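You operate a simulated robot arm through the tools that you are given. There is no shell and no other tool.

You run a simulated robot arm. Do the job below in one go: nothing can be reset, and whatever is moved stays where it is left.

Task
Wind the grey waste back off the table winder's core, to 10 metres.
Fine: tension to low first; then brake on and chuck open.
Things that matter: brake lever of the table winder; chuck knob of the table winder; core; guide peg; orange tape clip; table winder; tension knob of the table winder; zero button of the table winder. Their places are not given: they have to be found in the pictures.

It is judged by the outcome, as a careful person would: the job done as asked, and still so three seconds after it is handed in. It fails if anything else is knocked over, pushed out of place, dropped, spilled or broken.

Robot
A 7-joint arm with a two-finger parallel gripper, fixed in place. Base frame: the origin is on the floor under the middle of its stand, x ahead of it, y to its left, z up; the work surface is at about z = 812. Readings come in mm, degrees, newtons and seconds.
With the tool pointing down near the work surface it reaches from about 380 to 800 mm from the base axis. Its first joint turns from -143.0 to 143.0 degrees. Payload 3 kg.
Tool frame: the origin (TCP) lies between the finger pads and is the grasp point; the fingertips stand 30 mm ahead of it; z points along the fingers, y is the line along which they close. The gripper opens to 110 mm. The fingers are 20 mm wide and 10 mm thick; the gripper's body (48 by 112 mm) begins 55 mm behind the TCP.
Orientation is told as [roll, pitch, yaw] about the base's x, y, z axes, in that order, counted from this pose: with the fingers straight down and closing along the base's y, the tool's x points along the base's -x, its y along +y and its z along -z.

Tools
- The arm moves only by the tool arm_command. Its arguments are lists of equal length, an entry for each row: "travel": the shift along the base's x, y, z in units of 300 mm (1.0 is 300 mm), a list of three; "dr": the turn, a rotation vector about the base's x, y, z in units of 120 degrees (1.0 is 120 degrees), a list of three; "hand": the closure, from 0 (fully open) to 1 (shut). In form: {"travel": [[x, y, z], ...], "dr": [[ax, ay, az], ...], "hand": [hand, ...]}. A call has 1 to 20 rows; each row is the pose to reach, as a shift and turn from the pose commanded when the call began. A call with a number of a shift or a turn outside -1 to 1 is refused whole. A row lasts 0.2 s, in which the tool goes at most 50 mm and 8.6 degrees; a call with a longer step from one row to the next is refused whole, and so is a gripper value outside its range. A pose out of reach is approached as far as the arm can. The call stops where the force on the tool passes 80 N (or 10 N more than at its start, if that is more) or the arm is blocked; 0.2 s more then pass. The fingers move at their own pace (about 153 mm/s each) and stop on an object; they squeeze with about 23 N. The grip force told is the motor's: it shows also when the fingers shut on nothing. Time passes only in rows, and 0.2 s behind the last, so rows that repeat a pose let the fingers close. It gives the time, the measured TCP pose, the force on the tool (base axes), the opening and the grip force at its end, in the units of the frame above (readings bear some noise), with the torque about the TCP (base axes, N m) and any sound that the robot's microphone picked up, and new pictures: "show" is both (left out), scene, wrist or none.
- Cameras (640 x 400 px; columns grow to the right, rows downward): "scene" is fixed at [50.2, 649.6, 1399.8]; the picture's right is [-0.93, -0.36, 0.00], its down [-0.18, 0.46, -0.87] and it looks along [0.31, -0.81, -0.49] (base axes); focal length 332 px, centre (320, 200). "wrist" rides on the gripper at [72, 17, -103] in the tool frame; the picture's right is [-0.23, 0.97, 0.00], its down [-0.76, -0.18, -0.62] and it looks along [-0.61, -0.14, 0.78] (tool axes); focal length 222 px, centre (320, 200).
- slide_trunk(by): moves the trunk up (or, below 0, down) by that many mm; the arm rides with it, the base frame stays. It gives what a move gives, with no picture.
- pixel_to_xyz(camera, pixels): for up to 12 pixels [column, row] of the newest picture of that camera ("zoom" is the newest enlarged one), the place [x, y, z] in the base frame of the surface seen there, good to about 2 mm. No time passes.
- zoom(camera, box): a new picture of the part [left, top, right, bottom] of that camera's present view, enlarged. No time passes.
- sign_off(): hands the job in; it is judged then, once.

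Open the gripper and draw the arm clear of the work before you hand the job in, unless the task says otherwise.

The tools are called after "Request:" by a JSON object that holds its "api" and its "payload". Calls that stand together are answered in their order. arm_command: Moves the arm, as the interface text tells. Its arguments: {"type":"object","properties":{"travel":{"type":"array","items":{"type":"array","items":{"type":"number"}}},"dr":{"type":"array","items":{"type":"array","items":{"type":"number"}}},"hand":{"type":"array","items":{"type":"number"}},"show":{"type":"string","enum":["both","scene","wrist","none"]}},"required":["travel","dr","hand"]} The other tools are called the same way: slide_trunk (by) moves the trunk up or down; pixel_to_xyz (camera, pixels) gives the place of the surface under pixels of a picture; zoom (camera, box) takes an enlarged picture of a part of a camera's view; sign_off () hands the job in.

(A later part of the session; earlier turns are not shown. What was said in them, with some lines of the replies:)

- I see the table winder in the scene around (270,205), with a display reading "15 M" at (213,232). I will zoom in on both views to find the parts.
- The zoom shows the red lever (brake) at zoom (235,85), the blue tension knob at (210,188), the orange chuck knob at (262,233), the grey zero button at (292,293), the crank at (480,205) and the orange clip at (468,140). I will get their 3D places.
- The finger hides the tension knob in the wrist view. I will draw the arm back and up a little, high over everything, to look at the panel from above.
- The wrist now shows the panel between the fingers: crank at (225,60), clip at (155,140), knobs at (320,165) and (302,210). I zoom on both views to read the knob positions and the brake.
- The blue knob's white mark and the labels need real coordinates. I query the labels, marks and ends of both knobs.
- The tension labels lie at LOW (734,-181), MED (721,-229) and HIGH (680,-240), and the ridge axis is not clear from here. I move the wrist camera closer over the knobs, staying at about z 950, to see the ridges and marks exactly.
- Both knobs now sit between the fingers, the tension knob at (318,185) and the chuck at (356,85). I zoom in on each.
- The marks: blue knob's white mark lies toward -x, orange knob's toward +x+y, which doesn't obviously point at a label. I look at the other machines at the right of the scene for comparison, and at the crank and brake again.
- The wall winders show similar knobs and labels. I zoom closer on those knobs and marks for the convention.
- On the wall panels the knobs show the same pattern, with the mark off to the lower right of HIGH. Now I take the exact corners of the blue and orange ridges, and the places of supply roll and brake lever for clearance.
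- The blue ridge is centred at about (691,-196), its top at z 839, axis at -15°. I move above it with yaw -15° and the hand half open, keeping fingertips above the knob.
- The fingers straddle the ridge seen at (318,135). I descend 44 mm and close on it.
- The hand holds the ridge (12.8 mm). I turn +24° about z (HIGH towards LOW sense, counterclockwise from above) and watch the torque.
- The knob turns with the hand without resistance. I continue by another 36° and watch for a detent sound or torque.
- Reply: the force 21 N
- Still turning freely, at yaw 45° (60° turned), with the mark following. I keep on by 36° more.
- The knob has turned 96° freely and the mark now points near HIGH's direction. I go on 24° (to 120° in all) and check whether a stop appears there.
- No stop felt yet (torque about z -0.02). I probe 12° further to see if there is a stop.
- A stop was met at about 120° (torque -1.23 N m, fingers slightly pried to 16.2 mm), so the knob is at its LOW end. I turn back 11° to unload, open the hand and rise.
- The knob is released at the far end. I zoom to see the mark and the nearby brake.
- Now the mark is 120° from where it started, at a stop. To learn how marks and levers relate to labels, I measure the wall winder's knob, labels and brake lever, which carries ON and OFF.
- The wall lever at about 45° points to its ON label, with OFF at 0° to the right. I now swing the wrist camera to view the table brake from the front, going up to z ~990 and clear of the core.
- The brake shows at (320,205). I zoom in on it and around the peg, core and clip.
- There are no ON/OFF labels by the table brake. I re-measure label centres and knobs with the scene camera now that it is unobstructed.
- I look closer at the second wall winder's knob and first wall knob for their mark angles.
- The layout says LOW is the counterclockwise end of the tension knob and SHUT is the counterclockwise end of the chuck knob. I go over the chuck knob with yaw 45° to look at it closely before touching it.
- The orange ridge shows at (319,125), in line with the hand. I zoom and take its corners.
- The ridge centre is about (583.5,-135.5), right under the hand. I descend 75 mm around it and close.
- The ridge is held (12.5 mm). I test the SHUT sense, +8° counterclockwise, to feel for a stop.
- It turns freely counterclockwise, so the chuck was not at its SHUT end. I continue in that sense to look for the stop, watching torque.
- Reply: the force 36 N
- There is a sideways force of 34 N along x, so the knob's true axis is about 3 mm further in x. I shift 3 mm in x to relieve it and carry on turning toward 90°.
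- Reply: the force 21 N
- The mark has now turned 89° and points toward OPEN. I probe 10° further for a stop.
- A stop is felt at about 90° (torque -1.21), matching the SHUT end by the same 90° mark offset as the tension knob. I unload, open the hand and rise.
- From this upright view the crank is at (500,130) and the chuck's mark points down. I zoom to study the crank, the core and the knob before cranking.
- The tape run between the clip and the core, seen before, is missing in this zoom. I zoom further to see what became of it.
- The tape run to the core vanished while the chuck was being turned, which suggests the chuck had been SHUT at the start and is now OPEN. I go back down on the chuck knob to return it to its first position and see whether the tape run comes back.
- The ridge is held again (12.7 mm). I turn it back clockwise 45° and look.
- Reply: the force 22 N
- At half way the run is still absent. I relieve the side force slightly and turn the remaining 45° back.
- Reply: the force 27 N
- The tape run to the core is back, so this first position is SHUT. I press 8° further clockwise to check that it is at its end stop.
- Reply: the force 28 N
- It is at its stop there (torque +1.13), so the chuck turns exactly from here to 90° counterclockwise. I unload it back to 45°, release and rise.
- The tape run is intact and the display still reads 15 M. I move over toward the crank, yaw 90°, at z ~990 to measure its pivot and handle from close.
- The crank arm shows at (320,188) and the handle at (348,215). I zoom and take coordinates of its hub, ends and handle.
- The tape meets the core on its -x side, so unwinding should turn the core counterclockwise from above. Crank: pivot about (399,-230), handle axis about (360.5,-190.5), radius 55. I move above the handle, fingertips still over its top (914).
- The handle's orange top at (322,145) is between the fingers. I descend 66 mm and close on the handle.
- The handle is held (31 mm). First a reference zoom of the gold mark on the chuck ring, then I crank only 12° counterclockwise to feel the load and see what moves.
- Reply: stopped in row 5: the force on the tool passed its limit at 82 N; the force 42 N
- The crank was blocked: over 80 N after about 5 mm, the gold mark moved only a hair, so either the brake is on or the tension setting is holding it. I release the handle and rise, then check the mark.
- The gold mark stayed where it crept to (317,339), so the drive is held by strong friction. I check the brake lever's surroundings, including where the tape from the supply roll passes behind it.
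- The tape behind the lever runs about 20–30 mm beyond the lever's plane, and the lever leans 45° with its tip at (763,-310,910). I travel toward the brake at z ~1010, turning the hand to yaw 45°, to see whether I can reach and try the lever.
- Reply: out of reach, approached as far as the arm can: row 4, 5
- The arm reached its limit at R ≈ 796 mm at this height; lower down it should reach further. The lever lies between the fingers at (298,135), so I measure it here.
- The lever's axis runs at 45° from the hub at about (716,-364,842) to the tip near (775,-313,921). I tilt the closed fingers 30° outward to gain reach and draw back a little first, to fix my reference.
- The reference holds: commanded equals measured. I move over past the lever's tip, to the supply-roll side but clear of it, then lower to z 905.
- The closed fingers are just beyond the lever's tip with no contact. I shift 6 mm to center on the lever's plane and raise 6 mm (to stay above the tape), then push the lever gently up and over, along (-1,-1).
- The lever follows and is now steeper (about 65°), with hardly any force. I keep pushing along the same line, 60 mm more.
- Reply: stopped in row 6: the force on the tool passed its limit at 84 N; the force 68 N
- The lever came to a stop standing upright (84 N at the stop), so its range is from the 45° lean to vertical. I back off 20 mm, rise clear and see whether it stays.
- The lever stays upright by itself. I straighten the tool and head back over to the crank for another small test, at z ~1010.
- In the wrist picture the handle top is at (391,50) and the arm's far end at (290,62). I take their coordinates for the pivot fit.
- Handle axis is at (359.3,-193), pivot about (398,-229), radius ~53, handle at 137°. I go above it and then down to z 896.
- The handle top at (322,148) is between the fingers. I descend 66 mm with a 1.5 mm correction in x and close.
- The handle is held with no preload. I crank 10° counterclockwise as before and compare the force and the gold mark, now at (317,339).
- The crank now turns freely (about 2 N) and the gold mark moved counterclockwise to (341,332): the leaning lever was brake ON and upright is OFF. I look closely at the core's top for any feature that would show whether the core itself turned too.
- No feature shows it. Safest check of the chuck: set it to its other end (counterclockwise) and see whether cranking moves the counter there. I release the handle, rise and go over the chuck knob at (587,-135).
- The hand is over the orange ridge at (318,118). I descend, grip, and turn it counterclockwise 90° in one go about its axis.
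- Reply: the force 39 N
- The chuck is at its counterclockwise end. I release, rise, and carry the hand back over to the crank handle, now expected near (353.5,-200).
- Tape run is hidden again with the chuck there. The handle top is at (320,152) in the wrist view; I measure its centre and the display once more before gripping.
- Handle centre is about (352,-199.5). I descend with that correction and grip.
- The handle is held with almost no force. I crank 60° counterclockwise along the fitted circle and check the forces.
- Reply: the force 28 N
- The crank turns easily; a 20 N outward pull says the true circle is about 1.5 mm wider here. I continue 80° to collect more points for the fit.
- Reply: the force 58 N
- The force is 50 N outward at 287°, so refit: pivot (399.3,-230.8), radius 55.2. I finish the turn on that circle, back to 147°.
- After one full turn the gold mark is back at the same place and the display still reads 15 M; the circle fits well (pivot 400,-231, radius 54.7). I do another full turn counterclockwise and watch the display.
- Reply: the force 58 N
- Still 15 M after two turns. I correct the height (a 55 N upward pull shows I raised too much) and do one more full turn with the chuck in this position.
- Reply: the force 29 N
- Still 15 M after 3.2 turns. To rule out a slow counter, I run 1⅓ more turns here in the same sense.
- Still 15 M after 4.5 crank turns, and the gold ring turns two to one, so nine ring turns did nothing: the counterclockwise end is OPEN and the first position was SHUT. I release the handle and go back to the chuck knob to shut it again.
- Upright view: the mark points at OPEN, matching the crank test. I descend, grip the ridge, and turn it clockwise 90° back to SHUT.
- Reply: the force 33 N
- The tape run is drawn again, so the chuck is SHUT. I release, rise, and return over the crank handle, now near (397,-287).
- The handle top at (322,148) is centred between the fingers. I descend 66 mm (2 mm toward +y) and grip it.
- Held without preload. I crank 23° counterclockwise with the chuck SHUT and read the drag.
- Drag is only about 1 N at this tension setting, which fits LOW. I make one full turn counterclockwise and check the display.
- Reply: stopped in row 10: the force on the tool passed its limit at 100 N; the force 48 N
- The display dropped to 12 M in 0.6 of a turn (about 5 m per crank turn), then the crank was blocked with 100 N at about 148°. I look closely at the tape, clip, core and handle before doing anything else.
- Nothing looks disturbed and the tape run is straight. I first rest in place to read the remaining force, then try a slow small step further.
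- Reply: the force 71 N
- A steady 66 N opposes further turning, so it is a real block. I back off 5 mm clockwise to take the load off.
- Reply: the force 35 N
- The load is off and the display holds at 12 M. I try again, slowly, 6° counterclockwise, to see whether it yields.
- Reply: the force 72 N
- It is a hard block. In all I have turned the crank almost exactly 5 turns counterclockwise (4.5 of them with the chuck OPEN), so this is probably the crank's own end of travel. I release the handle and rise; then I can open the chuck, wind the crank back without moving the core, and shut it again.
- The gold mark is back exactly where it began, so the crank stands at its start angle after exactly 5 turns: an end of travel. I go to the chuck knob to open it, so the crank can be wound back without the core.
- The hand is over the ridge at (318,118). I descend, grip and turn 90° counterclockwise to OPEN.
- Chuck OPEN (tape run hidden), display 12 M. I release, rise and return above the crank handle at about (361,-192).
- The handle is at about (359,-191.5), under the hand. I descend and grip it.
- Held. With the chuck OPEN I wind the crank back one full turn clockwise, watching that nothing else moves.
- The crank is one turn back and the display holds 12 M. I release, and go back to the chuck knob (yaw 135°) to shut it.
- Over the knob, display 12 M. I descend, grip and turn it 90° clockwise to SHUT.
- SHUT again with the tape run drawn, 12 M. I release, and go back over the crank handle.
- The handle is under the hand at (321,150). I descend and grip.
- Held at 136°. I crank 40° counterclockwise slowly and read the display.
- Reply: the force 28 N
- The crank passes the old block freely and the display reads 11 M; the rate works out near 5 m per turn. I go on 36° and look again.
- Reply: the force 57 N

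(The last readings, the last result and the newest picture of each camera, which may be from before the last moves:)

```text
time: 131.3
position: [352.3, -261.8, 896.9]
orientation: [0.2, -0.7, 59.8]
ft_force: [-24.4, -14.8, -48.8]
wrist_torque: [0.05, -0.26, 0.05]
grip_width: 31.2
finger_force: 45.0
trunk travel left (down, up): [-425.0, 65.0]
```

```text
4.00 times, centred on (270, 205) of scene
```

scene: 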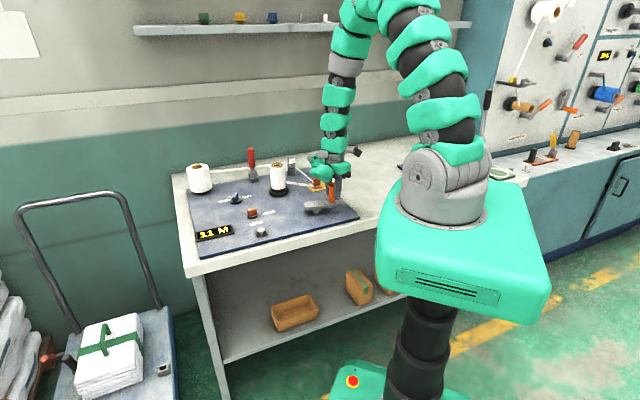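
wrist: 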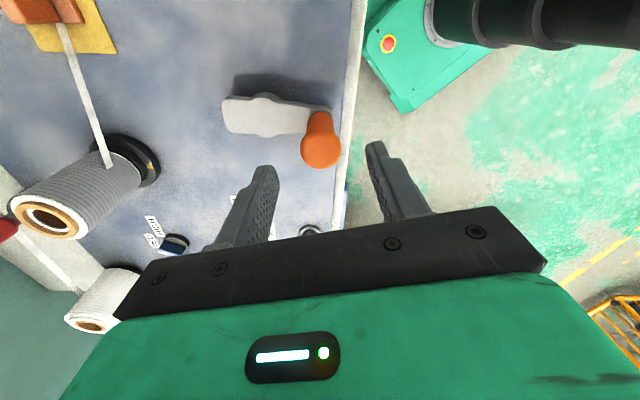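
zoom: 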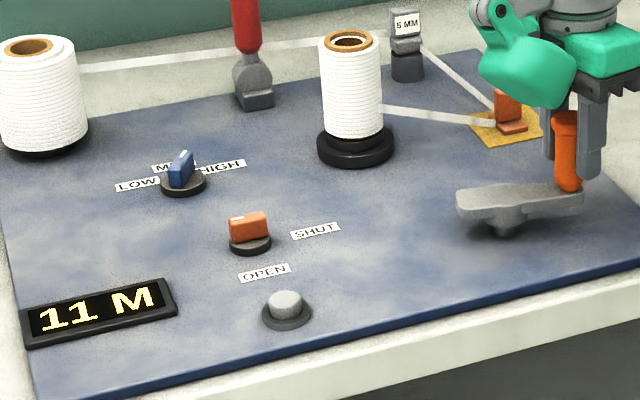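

The roll has changed from grey to white, so the grey waste is coming off, and the display still reads 11 M. I continue in 8° steps to find where it changes to 10.

Request:
{"api": "arm_command", "payload": {"travel": [[0.0075, -0.0107, -0.003], [0.0153, -0.021, -0.004], [0.0153, -0.021, -0.004]], "dr": [[0, 0, 0], [0, 0, 0], [0, 0, 0]], "hand": [1, 1, 1], "show": "none"}}

Request:
{"api": "zoom", "payload": {"camera": "scene", "box": [190, 165, 350, 245]}}

```text
time: 132.1
position: [357.0, -267.5, 897.0]
orientation: [0.0, -0.6, 60.1]
ft_force: [-22.7, -21.2, -16.7]
wrist_torque: [0.23, -0.29, 0.02]
grip_width: 30.9
finger_force: 44.8
trunk travel left (down, up): [-425.0, 65.0]
```

```text
4.00 times, centred on (270, 205) of scene
```

zoom: 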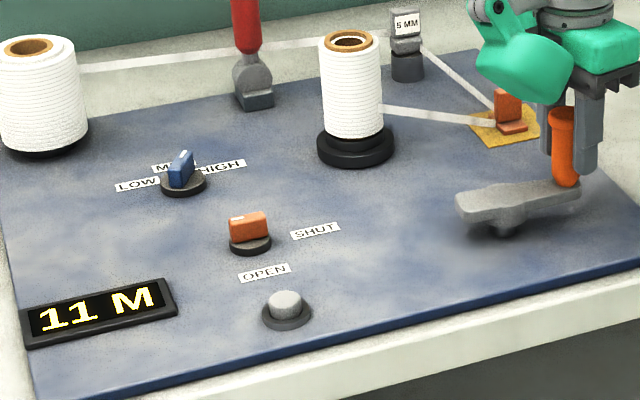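

Still 11 M at 220°. Another 6° step.

Request:
{"api": "arm_command", "payload": {"travel": [[0.005, -0.009, 0], [0.0108, -0.0165, 0], [0.0108, -0.0165, 0]], "dr": [[0, 0, 0], [0, 0, 0], [0, 0, 0]], "hand": [1, 1, 1], "show": "none"}}

Request:
{"api": "zoom", "payload": {"camera": "scene", "box": [190, 165, 350, 245]}}

```text
time: 132.9
position: [361.6, -272.9, 896.7]
orientation: [-0.3, -0.7, 60.0]
ft_force: [-7.7, -11.1, 9.6]
wrist_torque: [0.19, -0.37, -0.02]
grip_width: 31.1
finger_force: 45.2
trunk travel left (down, up): [-425.0, 65.0]
```

```text
4.00 times, centred on (270, 205) of scene
```

zoom: 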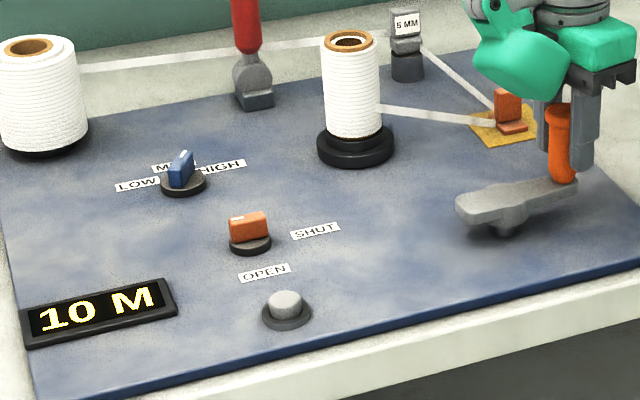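

The display reads 10 M at about 227°; it changed near 224°. If it rounds, exact 10.0 lies some 36° past the change, so I go on 28° to sit well inside 10 M.

Request:
{"api": "arm_command", "payload": {"travel": [[0.011, -0.0095, 0], [0.0228, -0.0187, 0], [0.0365, -0.0273, 0], [0.0512, -0.0347, 0], [0.0655, -0.0405, 0], [0.0803, -0.0448, 0], [0.0803, -0.0448, 0]], "dr": [[0, 0, 0], [0, 0, 0], [0, 0, 0], [0, 0, 0], [0, 0, 0], [0, 0, 0], [0, 0, 0]], "hand": [1, 1, 1, 1, 1, 1, 1], "show": "scene"}}

Request:
{"api": "zoom", "payload": {"camera": "scene", "box": [190, 165, 350, 245]}}

```text
time: 134.5
position: [385.0, -285.3, 895.1]
orientation: [-0.1, -0.7, 60.1]
ft_force: [0.6, -1.8, 20.0]
wrist_torque: [-0.06, -0.05, 0.01]
grip_width: 31.1
finger_force: 45.0
trunk travel left (down, up): [-425.0, 65.0]
```

scene: 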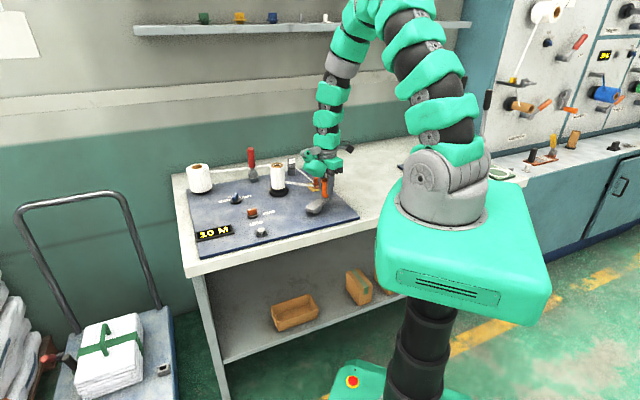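

```text
4.00 times, centred on (270, 205) of scene
```

zoom: 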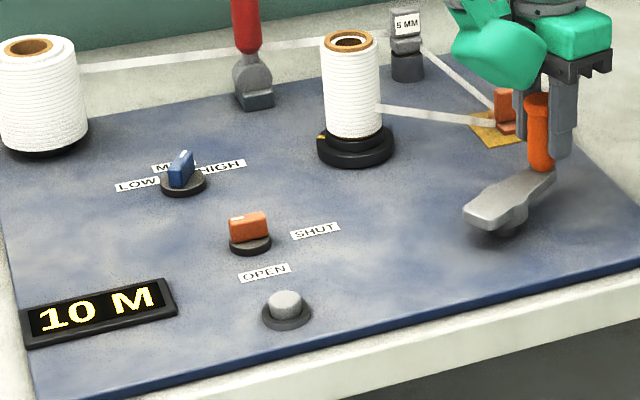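

10 M with the crank at 254.6°, about one full counted turn in all. Now I release the handle carefully and go up and over toward the brake lever for brake ON.

Request:
{"api": "arm_command", "payload": {"travel": [[0, 0, 0], [0, 0, 0], [0, 0, 0.12], [0, 0, 0.27], [0, 0, 0.4], [0.1, -0.02, 0.42], [0.24, -0.05, 0.42], [0.39, -0.08, 0.42], [0.54, -0.11, 0.42], [0.69, -0.14, 0.42], [0.82, -0.165, 0.42], [0.917, -0.183, 0.42], [0.917, -0.183, 0.42]], "dr": [[0, 0, 0], [0, 0, 0], [0, 0, 0], [0, 0, 0], [0, 0, 0], [0, 0, -0.03], [0, 0, -0.06], [0, 0, -0.09], [0, 0, -0.125], [0, 0, -0.125], [0, 0, -0.125], [0, 0, -0.125], [0, 0, -0.125]], "hand": [0.45, 0.4, 0.4, 0.4, 0.4, 0.5, 0.6, 0.7, 0.8, 0.9, 1, 1, 1]}}

Request:
{"api": "zoom", "payload": {"camera": "scene", "box": [190, 155, 350, 245]}}

```text
time: 137.3
position: [659.4, -341.1, 1020.6]
orientation: [0.2, -0.6, 45.0]
ft_force: [0.0, -0.5, -0.5]
wrist_torque: [0.0, 0.02, 0.01]
grip_width: 0.1
finger_force: 23.2
trunk travel left (down, up): [-425.0, 65.0]
```

scene: 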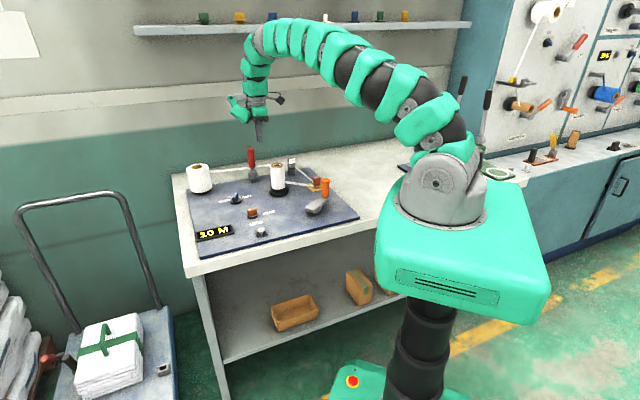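
wrist: 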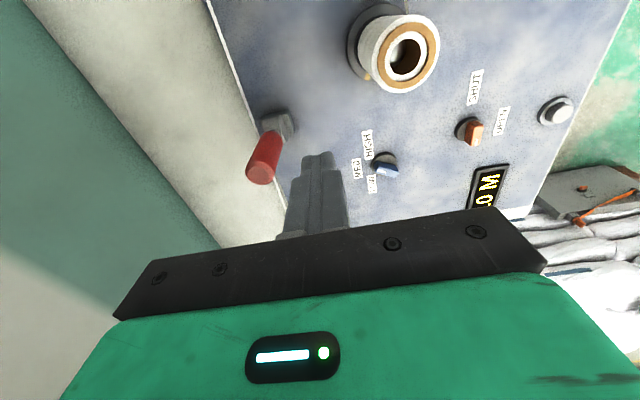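

```text
4.00 times, centred on (270, 200) of scene
```

zoom: 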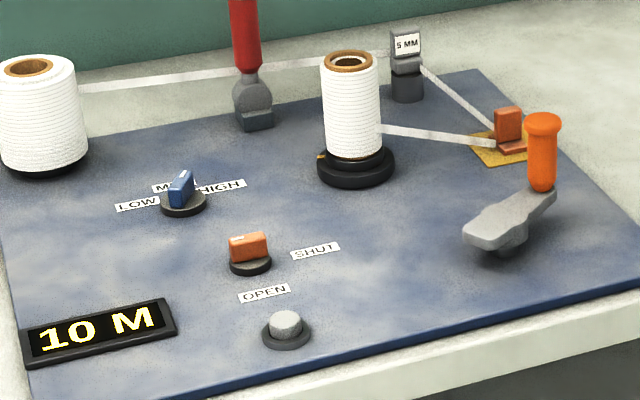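

Display holds 10 M. The upright lever is at (262,165) in the wrist view; I measure its top and hub.

Request:
{"api": "pixel_to_xyz", "payload": {"camera": "wrist", "pixels": [[261, 174], [252, 174], [270, 174], [262, 160], [266, 150], [272, 138], [258, 160], [275, 150], [278, 122]]}}

Request:
{"api": "zoom", "payload": {"camera": "wrist", "box": [220, 90, 360, 210]}}

```text
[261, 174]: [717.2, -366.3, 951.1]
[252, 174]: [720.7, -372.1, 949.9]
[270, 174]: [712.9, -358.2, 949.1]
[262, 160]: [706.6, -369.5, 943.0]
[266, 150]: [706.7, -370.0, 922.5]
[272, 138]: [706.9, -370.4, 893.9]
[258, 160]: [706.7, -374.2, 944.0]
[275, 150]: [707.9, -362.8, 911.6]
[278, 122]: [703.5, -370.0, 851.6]
```

```text
3.33 times, centred on (290, 150) of wrist
```

zoom: 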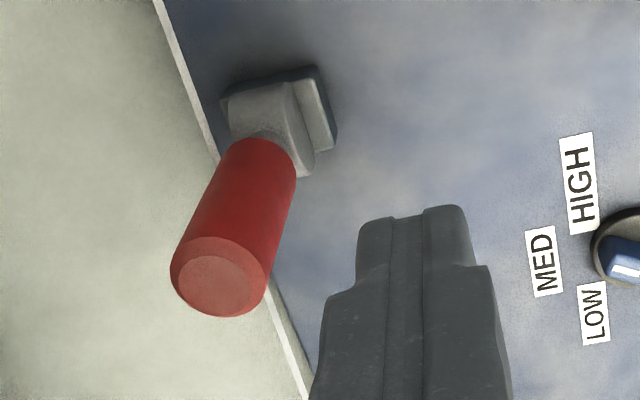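

The lever axis is at (716,-365), top z 950. I tilt the closed fingers 30° again, move to its right-hand side (toward the core) at (691.6,-390.4), and lower to z 912 beside it.

Request:
{"api": "arm_command", "payload": {"travel": [[0.02, -0.03, 0], [0.04, -0.07, 0], [0.07, -0.11, 0], [0.107, -0.164, 0], [0.107, -0.164, -0.12], [0.107, -0.164, -0.25], [0.107, -0.164, -0.362], [0.107, -0.164, -0.362]], "dr": [[-0.045, -0.045, 0], [-0.09, -0.09, 0], [-0.135, -0.135, 0], [-0.177, -0.177, 0], [-0.177, -0.177, 0], [-0.177, -0.177, 0], [-0.177, -0.177, 0], [-0.177, -0.177, 0]], "hand": [1, 1, 1, 1, 1, 1, 1, 1]}}

Request:
{"api": "zoom", "payload": {"camera": "scene", "box": [210, 130, 306, 200]}}

```text
time: 139.1
position: [691.6, -388.5, 912.5]
orientation: [-30.0, -0.6, 45.3]
ft_force: [-0.5, -0.5, -1.0]
wrist_torque: [-0.01, 0.0, -0.02]
grip_width: 0.1
finger_force: 22.9
trunk travel left (down, up): [-425.0, 65.0]
```

scene: 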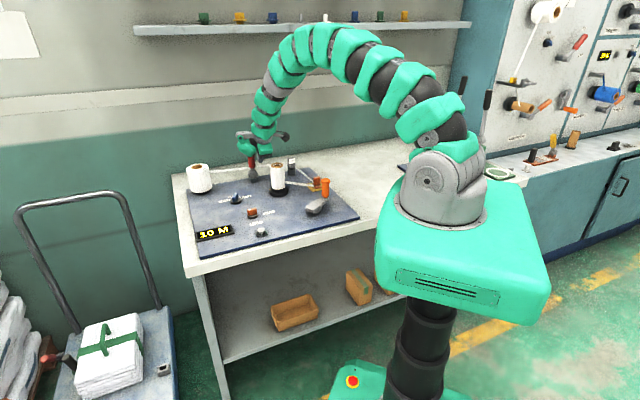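
wrist: 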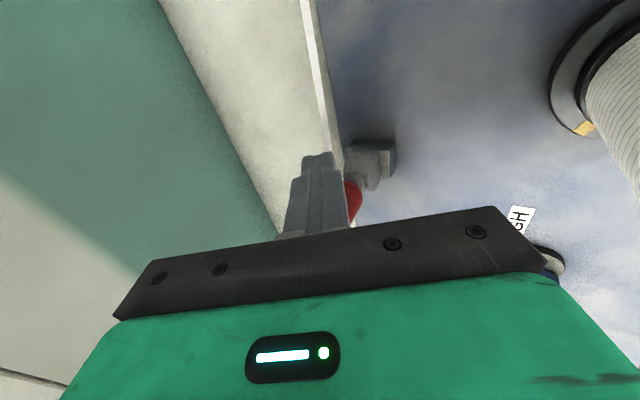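

```text
5.71 times, centred on (258, 165) of scene
```

zoom: 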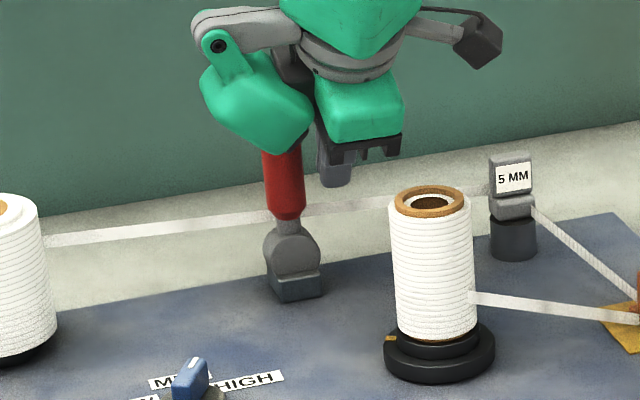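

The fingers stand to the right of the upright lever, no contact. I push toward (+1,+1) in 10 mm rows to lay it back over to its lean.

Request:
{"api": "arm_command", "payload": {"travel": [[0.0245, 0.0225, 0], [0.048, 0.046, 0], [0.072, 0.07, 0], [0.095, 0.093, 0], [0.119, 0.117, 0]], "dr": [[0, 0, 0], [0, 0, 0], [0, 0, 0], [0, 0, 0], [0, 0, 0]], "hand": [1, 1, 1, 1, 1]}}

Request:
{"api": "zoom", "payload": {"camera": "scene", "box": [190, 130, 286, 200]}}

```text
time: 140.3
position: [728.7, -354.2, 912.2]
orientation: [-30.0, -0.5, 45.2]
ft_force: [-0.6, -0.1, -0.4]
wrist_torque: [0.0, -0.01, 0.0]
grip_width: 0.0
finger_force: 23.5
trunk travel left (down, up): [-425.0, 65.0]
```

scene: 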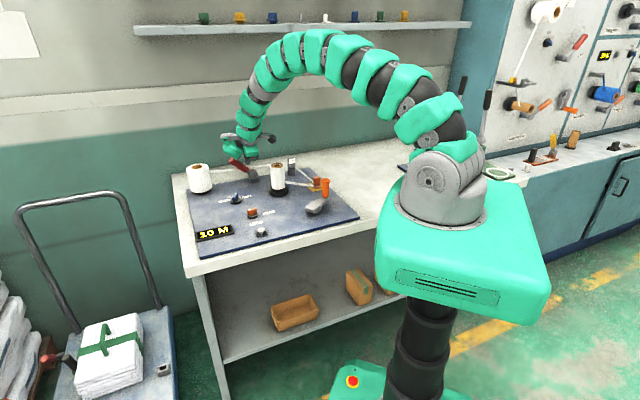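
wrist: 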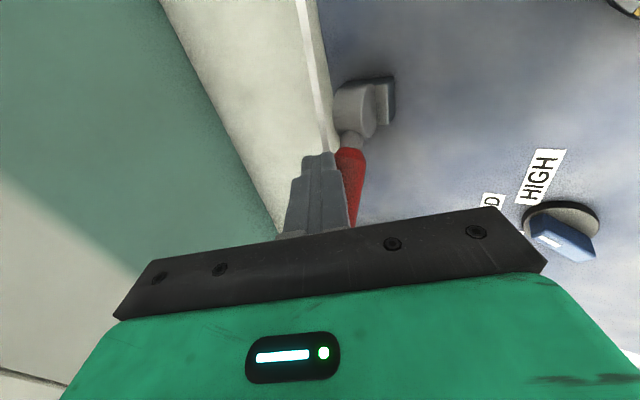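

```text
5.71 times, centred on (238, 165) of scene
```

zoom: 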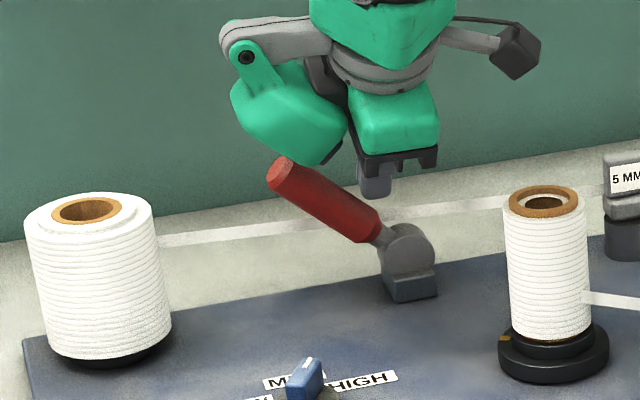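

The lever has gone over to its lean (tip at zoom (283,178)) and no force is on the fingers. I press a little further to be sure it is at its stop.

Request:
{"api": "arm_command", "payload": {"travel": [[0.012, 0.012, 0], [0.024, 0.024, 0], [0.033, 0.033, 0]], "dr": [[0, 0, 0], [0, 0, 0], [0, 0, 0]], "hand": [1, 1, 1], "show": "scene"}}

Request:
{"api": "zoom", "payload": {"camera": "scene", "box": [190, 130, 286, 200]}}

```text
time: 141.1
position: [731.5, -350.9, 913.2]
orientation: [-29.7, -0.6, 44.8]
ft_force: [-41.6, -42.6, 4.0]
wrist_torque: [-1.31, 1.25, -0.43]
grip_width: 0.0
finger_force: 23.3
trunk travel left (down, up): [-425.0, 65.0]
```

scene: 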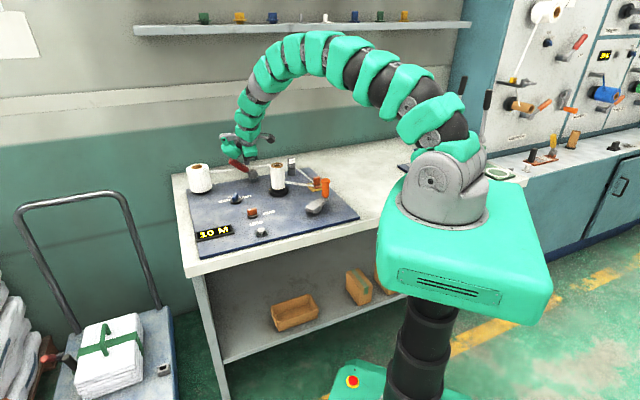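

```text
5.71 times, centred on (238, 165) of scene
```

zoom: 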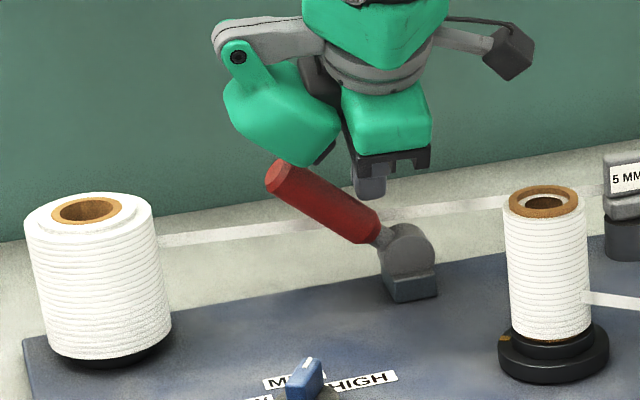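

60 N against the stop: the brake lever is fully in its ON lean, and the display still reads 10 M. I back off toward the core side, rise, and straighten the tool.

Request:
{"api": "arm_command", "payload": {"travel": [[-0.025, -0.025, 0], [-0.05, -0.05, 0.02], [-0.05, -0.05, 0.15], [-0.05, -0.02, 0.3], [-0.08, 0.05, 0.34], [-0.12, 0.12, 0.34], [-0.16, 0.19, 0.34]], "dr": [[0, 0, 0], [0, 0, 0], [0, 0, 0], [0.045, 0.045, 0], [0.09, 0.09, 0], [0.135, 0.135, 0], [0.176, 0.176, 0]], "hand": [1, 1, 1, 1, 1, 1, 1]}}

Request:
{"api": "zoom", "payload": {"camera": "scene", "box": [190, 140, 350, 245]}}

```text
time: 142.7
position: [690.1, -287.0, 1015.5]
orientation: [-0.1, -0.7, 45.1]
ft_force: [-0.3, -0.1, 0.3]
wrist_torque: [-0.03, -0.03, -0.01]
grip_width: 0.0
finger_force: 22.6
trunk travel left (down, up): [-425.0, 65.0]
```

scene: 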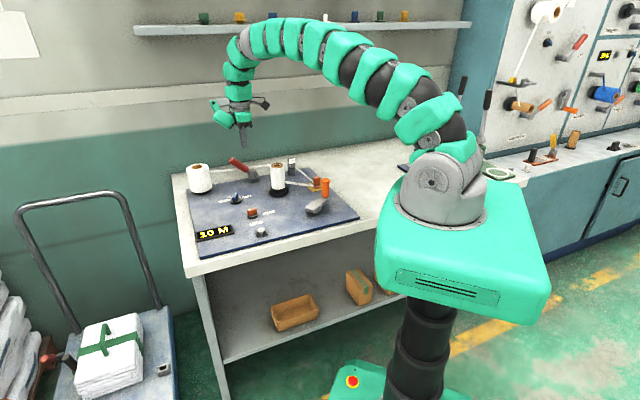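
wrist: 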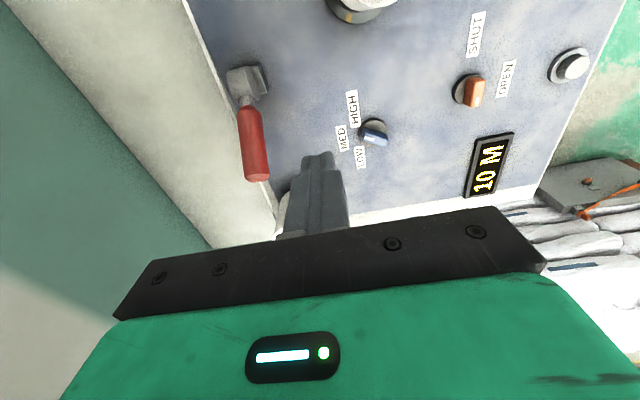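

```text
3.81 times, centred on (270, 192) of scene
```

zoom: 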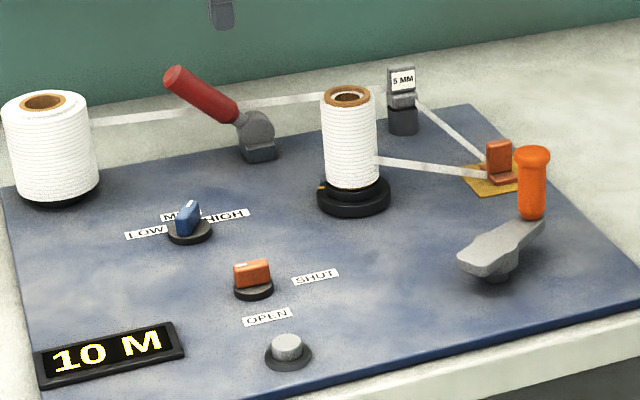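

Brake ON, 10 M, everything in place. Last step: chuck OPEN. I move over the chuck knob with yaw 45° and the hand half open.

Request:
{"api": "arm_command", "payload": {"travel": [[-0.06, 0.09, 0], [-0.14, 0.21, 0], [-0.22, 0.33, 0], [-0.3, 0.44, 0], [-0.343, 0.507, -0.06], [-0.343, 0.507, -0.16], [-0.343, 0.507, -0.237], [-0.343, 0.507, -0.237]], "dr": [[0, 0, 0], [0, 0, 0], [0, 0, 0], [0, 0, 0], [0, 0, 0], [0, 0, 0], [0, 0, 0], [0, 0, 0]], "hand": [1, 0.9, 0.8, 0.7, 0.6, 0.55, 0.55, 0.55], "show": "wrist"}}

```text
time: 144.5
position: [586.4, -135.8, 942.5]
orientation: [-0.1, -0.7, 45.0]
ft_force: [-0.3, 0.2, -0.1]
wrist_torque: [0.02, 0.03, -0.02]
grip_width: 49.4
finger_force: 0.1
trunk travel left (down, up): [-425.0, 65.0]
```

wrist: 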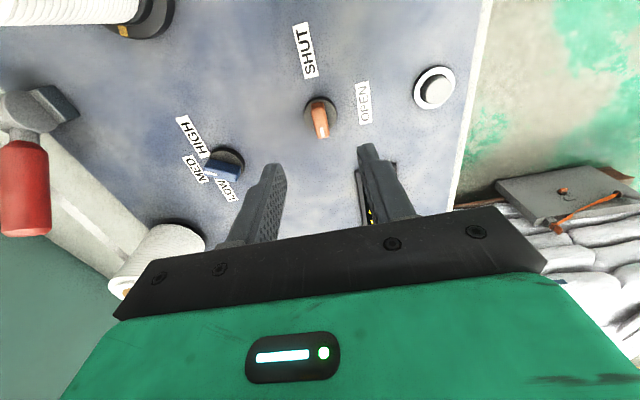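

Over the ridge at (318,120). I descend, grip, and turn it 90° counterclockwise to OPEN.

Request:
{"api": "arm_command", "payload": {"travel": [[0.002, 0.003, -0.1], [0.002, 0.003, -0.2], [0.002, 0.003, -0.285], [0.002, 0.003, -0.285], [0.002, 0.003, -0.285], [0.002, 0.003, -0.285], [0.002, 0.003, -0.285], [0.002, 0.003, -0.285], [0.002, 0.003, -0.285], [0.002, 0.003, -0.285], [0.002, 0.003, -0.285], [0.002, 0.003, -0.285], [0.002, 0.003, -0.285], [0.002, 0.003, -0.285], [0.002, 0.003, -0.285], [0.002, 0.003, -0.285], [0.002, 0.003, -0.285], [0.002, 0.003, -0.285], [0.002, 0.003, -0.285]], "dr": [[0, 0, 0], [0, 0, 0], [0, 0, 0], [0, 0, 0], [0, 0, 0], [0, 0, 0], [0, 0, 0.05], [0, 0, 0.115], [0, 0, 0.18], [0, 0, 0.245], [0, 0, 0.31], [0, 0, 0.375], [0, 0, 0.44], [0, 0, 0.505], [0, 0, 0.57], [0, 0, 0.635], [0, 0, 0.7], [0, 0, 0.76], [0, 0, 0.76]], "hand": [0.55, 0.55, 0.55, 1, 1, 1, 1, 1, 1, 1, 1, 1, 1, 1, 1, 1, 1, 1, 1], "show": "scene"}}

Request:
{"api": "zoom", "payload": {"camera": "scene", "box": [190, 140, 350, 245]}}

```text
time: 148.5
position: [586.7, -133.1, 857.2]
orientation: [-0.2, -0.8, 136.3]
ft_force: [-21.4, -0.1, -23.3]
wrist_torque: [-0.7, -0.18, -0.01]
grip_width: 12.9
finger_force: 45.2
trunk travel left (down, up): [-425.0, 65.0]
```

scene: 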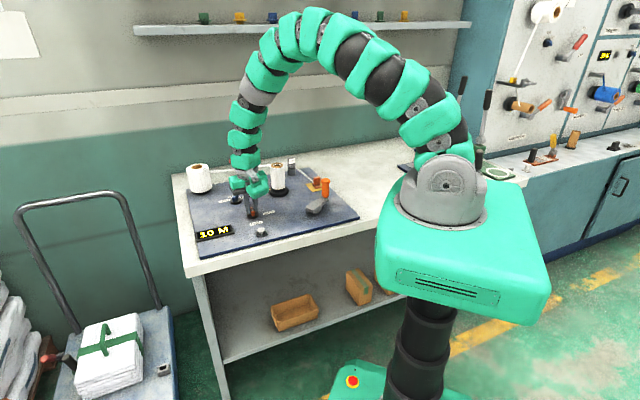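

```text
3.81 times, centred on (270, 192) of scene
```

zoom: 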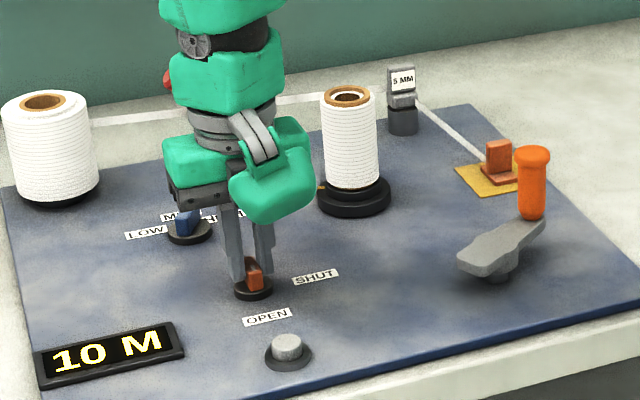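

Chuck OPEN, tape run hidden, display 10 M. I release the knob, rise and look at everything from above.

Request:
{"api": "arm_command", "payload": {"travel": [[0, 0, 0], [0, 0, 0], [0, 0, 0.12], [0, 0, 0.28], [0, 0, 0.44], [-0.05, 0.05, 0.55], [-0.1, 0.12, 0.6], [-0.12, 0.15, 0.6]], "dr": [[0, 0, 0], [0, 0, 0], [0, 0, 0], [0, 0, 0], [0, 0, 0], [0, 0, 0], [0, 0, 0], [0, 0, 0]], "hand": [0.55, 0.5, 0.5, 0.5, 0.4, 0.2, 0, 0]}}

Request:
{"api": "zoom", "payload": {"camera": "scene", "box": [180, 140, 340, 245]}}

Request:
{"api": "zoom", "payload": {"camera": "scene", "box": [210, 180, 290, 230]}}

```text
time: 150.3
position: [551.3, -88.4, 1038.4]
orientation: [-0.1, -0.7, 136.2]
ft_force: [-0.7, 0.8, -0.7]
wrist_torque: [0.01, 0.02, -0.02]
grip_width: 110.1
finger_force: 0.1
trunk travel left (down, up): [-425.0, 65.0]
```

scene: 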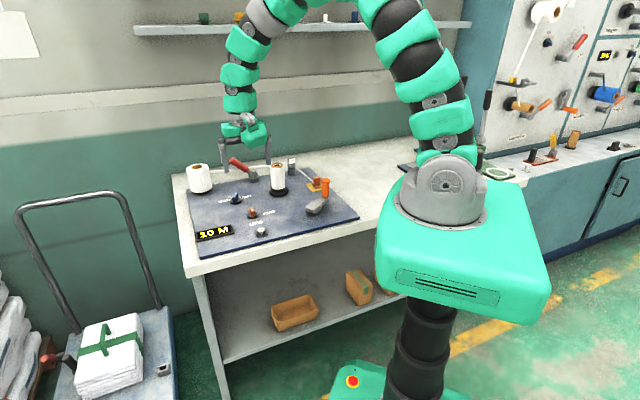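
wrist: 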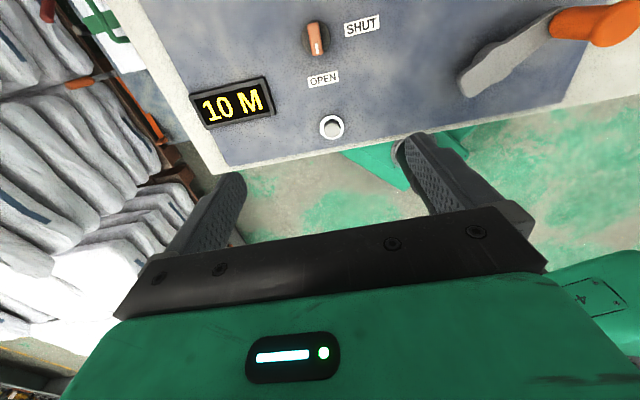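

```text
3.81 times, centred on (260, 192) of scene
```

zoom: 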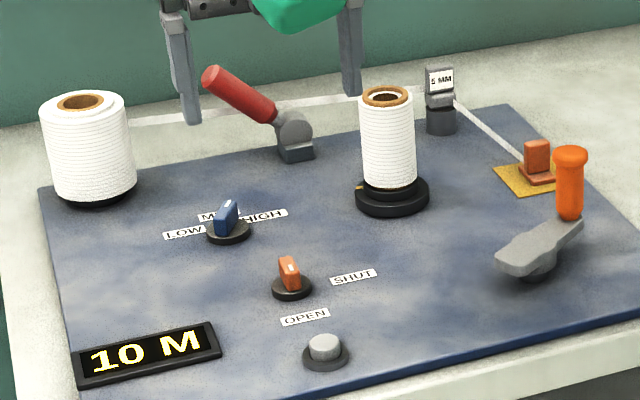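

```text
8.00 times, centred on (250, 205) of scene
```

zoom: 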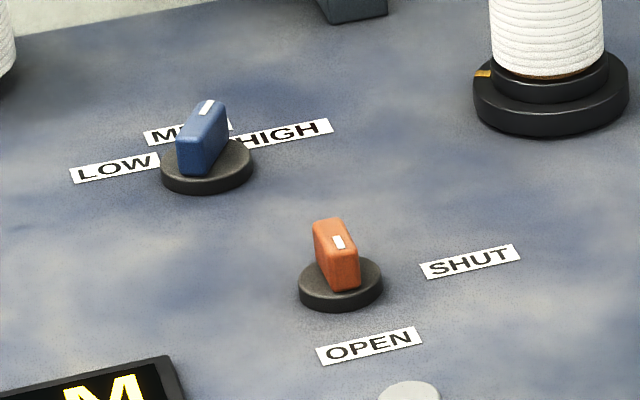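

All set: brake lever leaning (ON), chuck mark at OPEN, tension knob at the stop on the LOW side, display 10 M, roll white, nothing displaced. I draw the open hand further back and up, clear of the work.

Request:
{"api": "arm_command", "payload": {"travel": [[-0.06, 0.08, 0.04], [-0.12, 0.17, 0.08], [-0.18, 0.26, 0.12], [-0.22, 0.33, 0.14], [-0.22, 0.33, 0.14], [-0.22, 0.33, 0.14]], "dr": [[0, 0, -0.06], [0, 0, -0.12], [0, 0, -0.18], [0, 0, -0.24], [0, 0, -0.24], [0, 0, -0.24]], "hand": [0, 0, 0, 0, 0, 0]}}

Request:
{"api": "zoom", "payload": {"camera": "scene", "box": [170, 135, 370, 260]}}

```text
time: 151.7
position: [484.7, 10.5, 1080.0]
orientation: [0.0, -0.7, 107.4]
ft_force: [-0.7, -0.9, -0.2]
wrist_torque: [0.02, 0.02, -0.02]
grip_width: 110.2
finger_force: 0.0
trunk travel left (down, up): [-425.0, 65.0]
```

scene: 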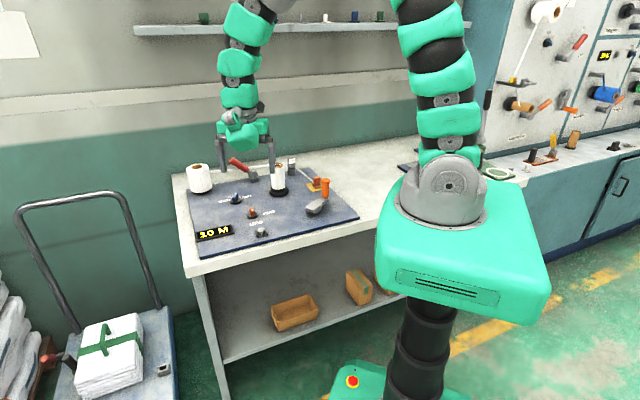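
wrist: 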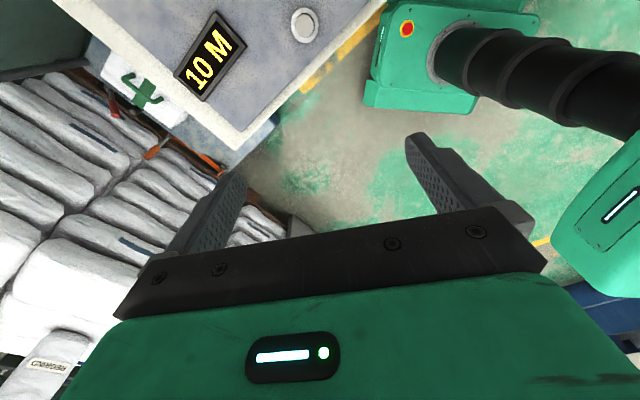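

```text
3.20 times, centred on (270, 198) of scene
```

zoom: 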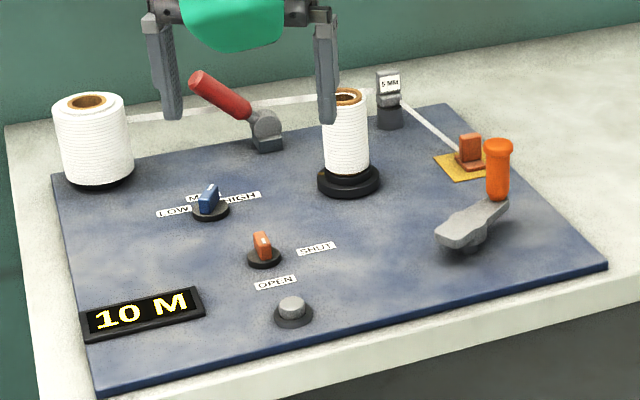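

The arm is clear with the gripper open. The display reads 10 M, the brake lever leans ON, and the chuck is OPEN. The tension knob is at the end stop I take to be LOW from the layout of its labels. The core and tape are undisturbed, so I hand the job in.

Request:
{"api": "sign_off", "payload": {}}

```text
The job is handed in.
```

I wound the waste back to 10 metres and handed the job in. One thing is unconfirmed: whether the tension knob is really at LOW.

- **Counter:** it reads 10 M, down from 15 M. The roll on the core turned from grey to white just before it reached 10.
- **Tension:** I turned the knob to its counterclockwise end stop before any deliberate winding. The label layout, the low drag on the crank and the instruction all suggest that end is LOW. The knob's white mark doesn't point at any label, though, and I couldn't test it directly.
- **Brake:** it was on at the start. I released it to wind, then pushed the lever back against its stop, so it is on again.
- **Chuck:** it was shut at the start and is now open. With the knob in this position, turning the crank does not move the counter.

- **Extra moves:** I opened and shut the chuck a few times while working out which way it turned. One of those times was to wind the crank back after it reached its end of travel.
- **Early crank test:** before finding that the brake was on, I tried the crank. It slipped about one degree and the counter did not change.
- **Surroundings:** the last pictures show nothing else moved, and the arm is clear with the gripper open.
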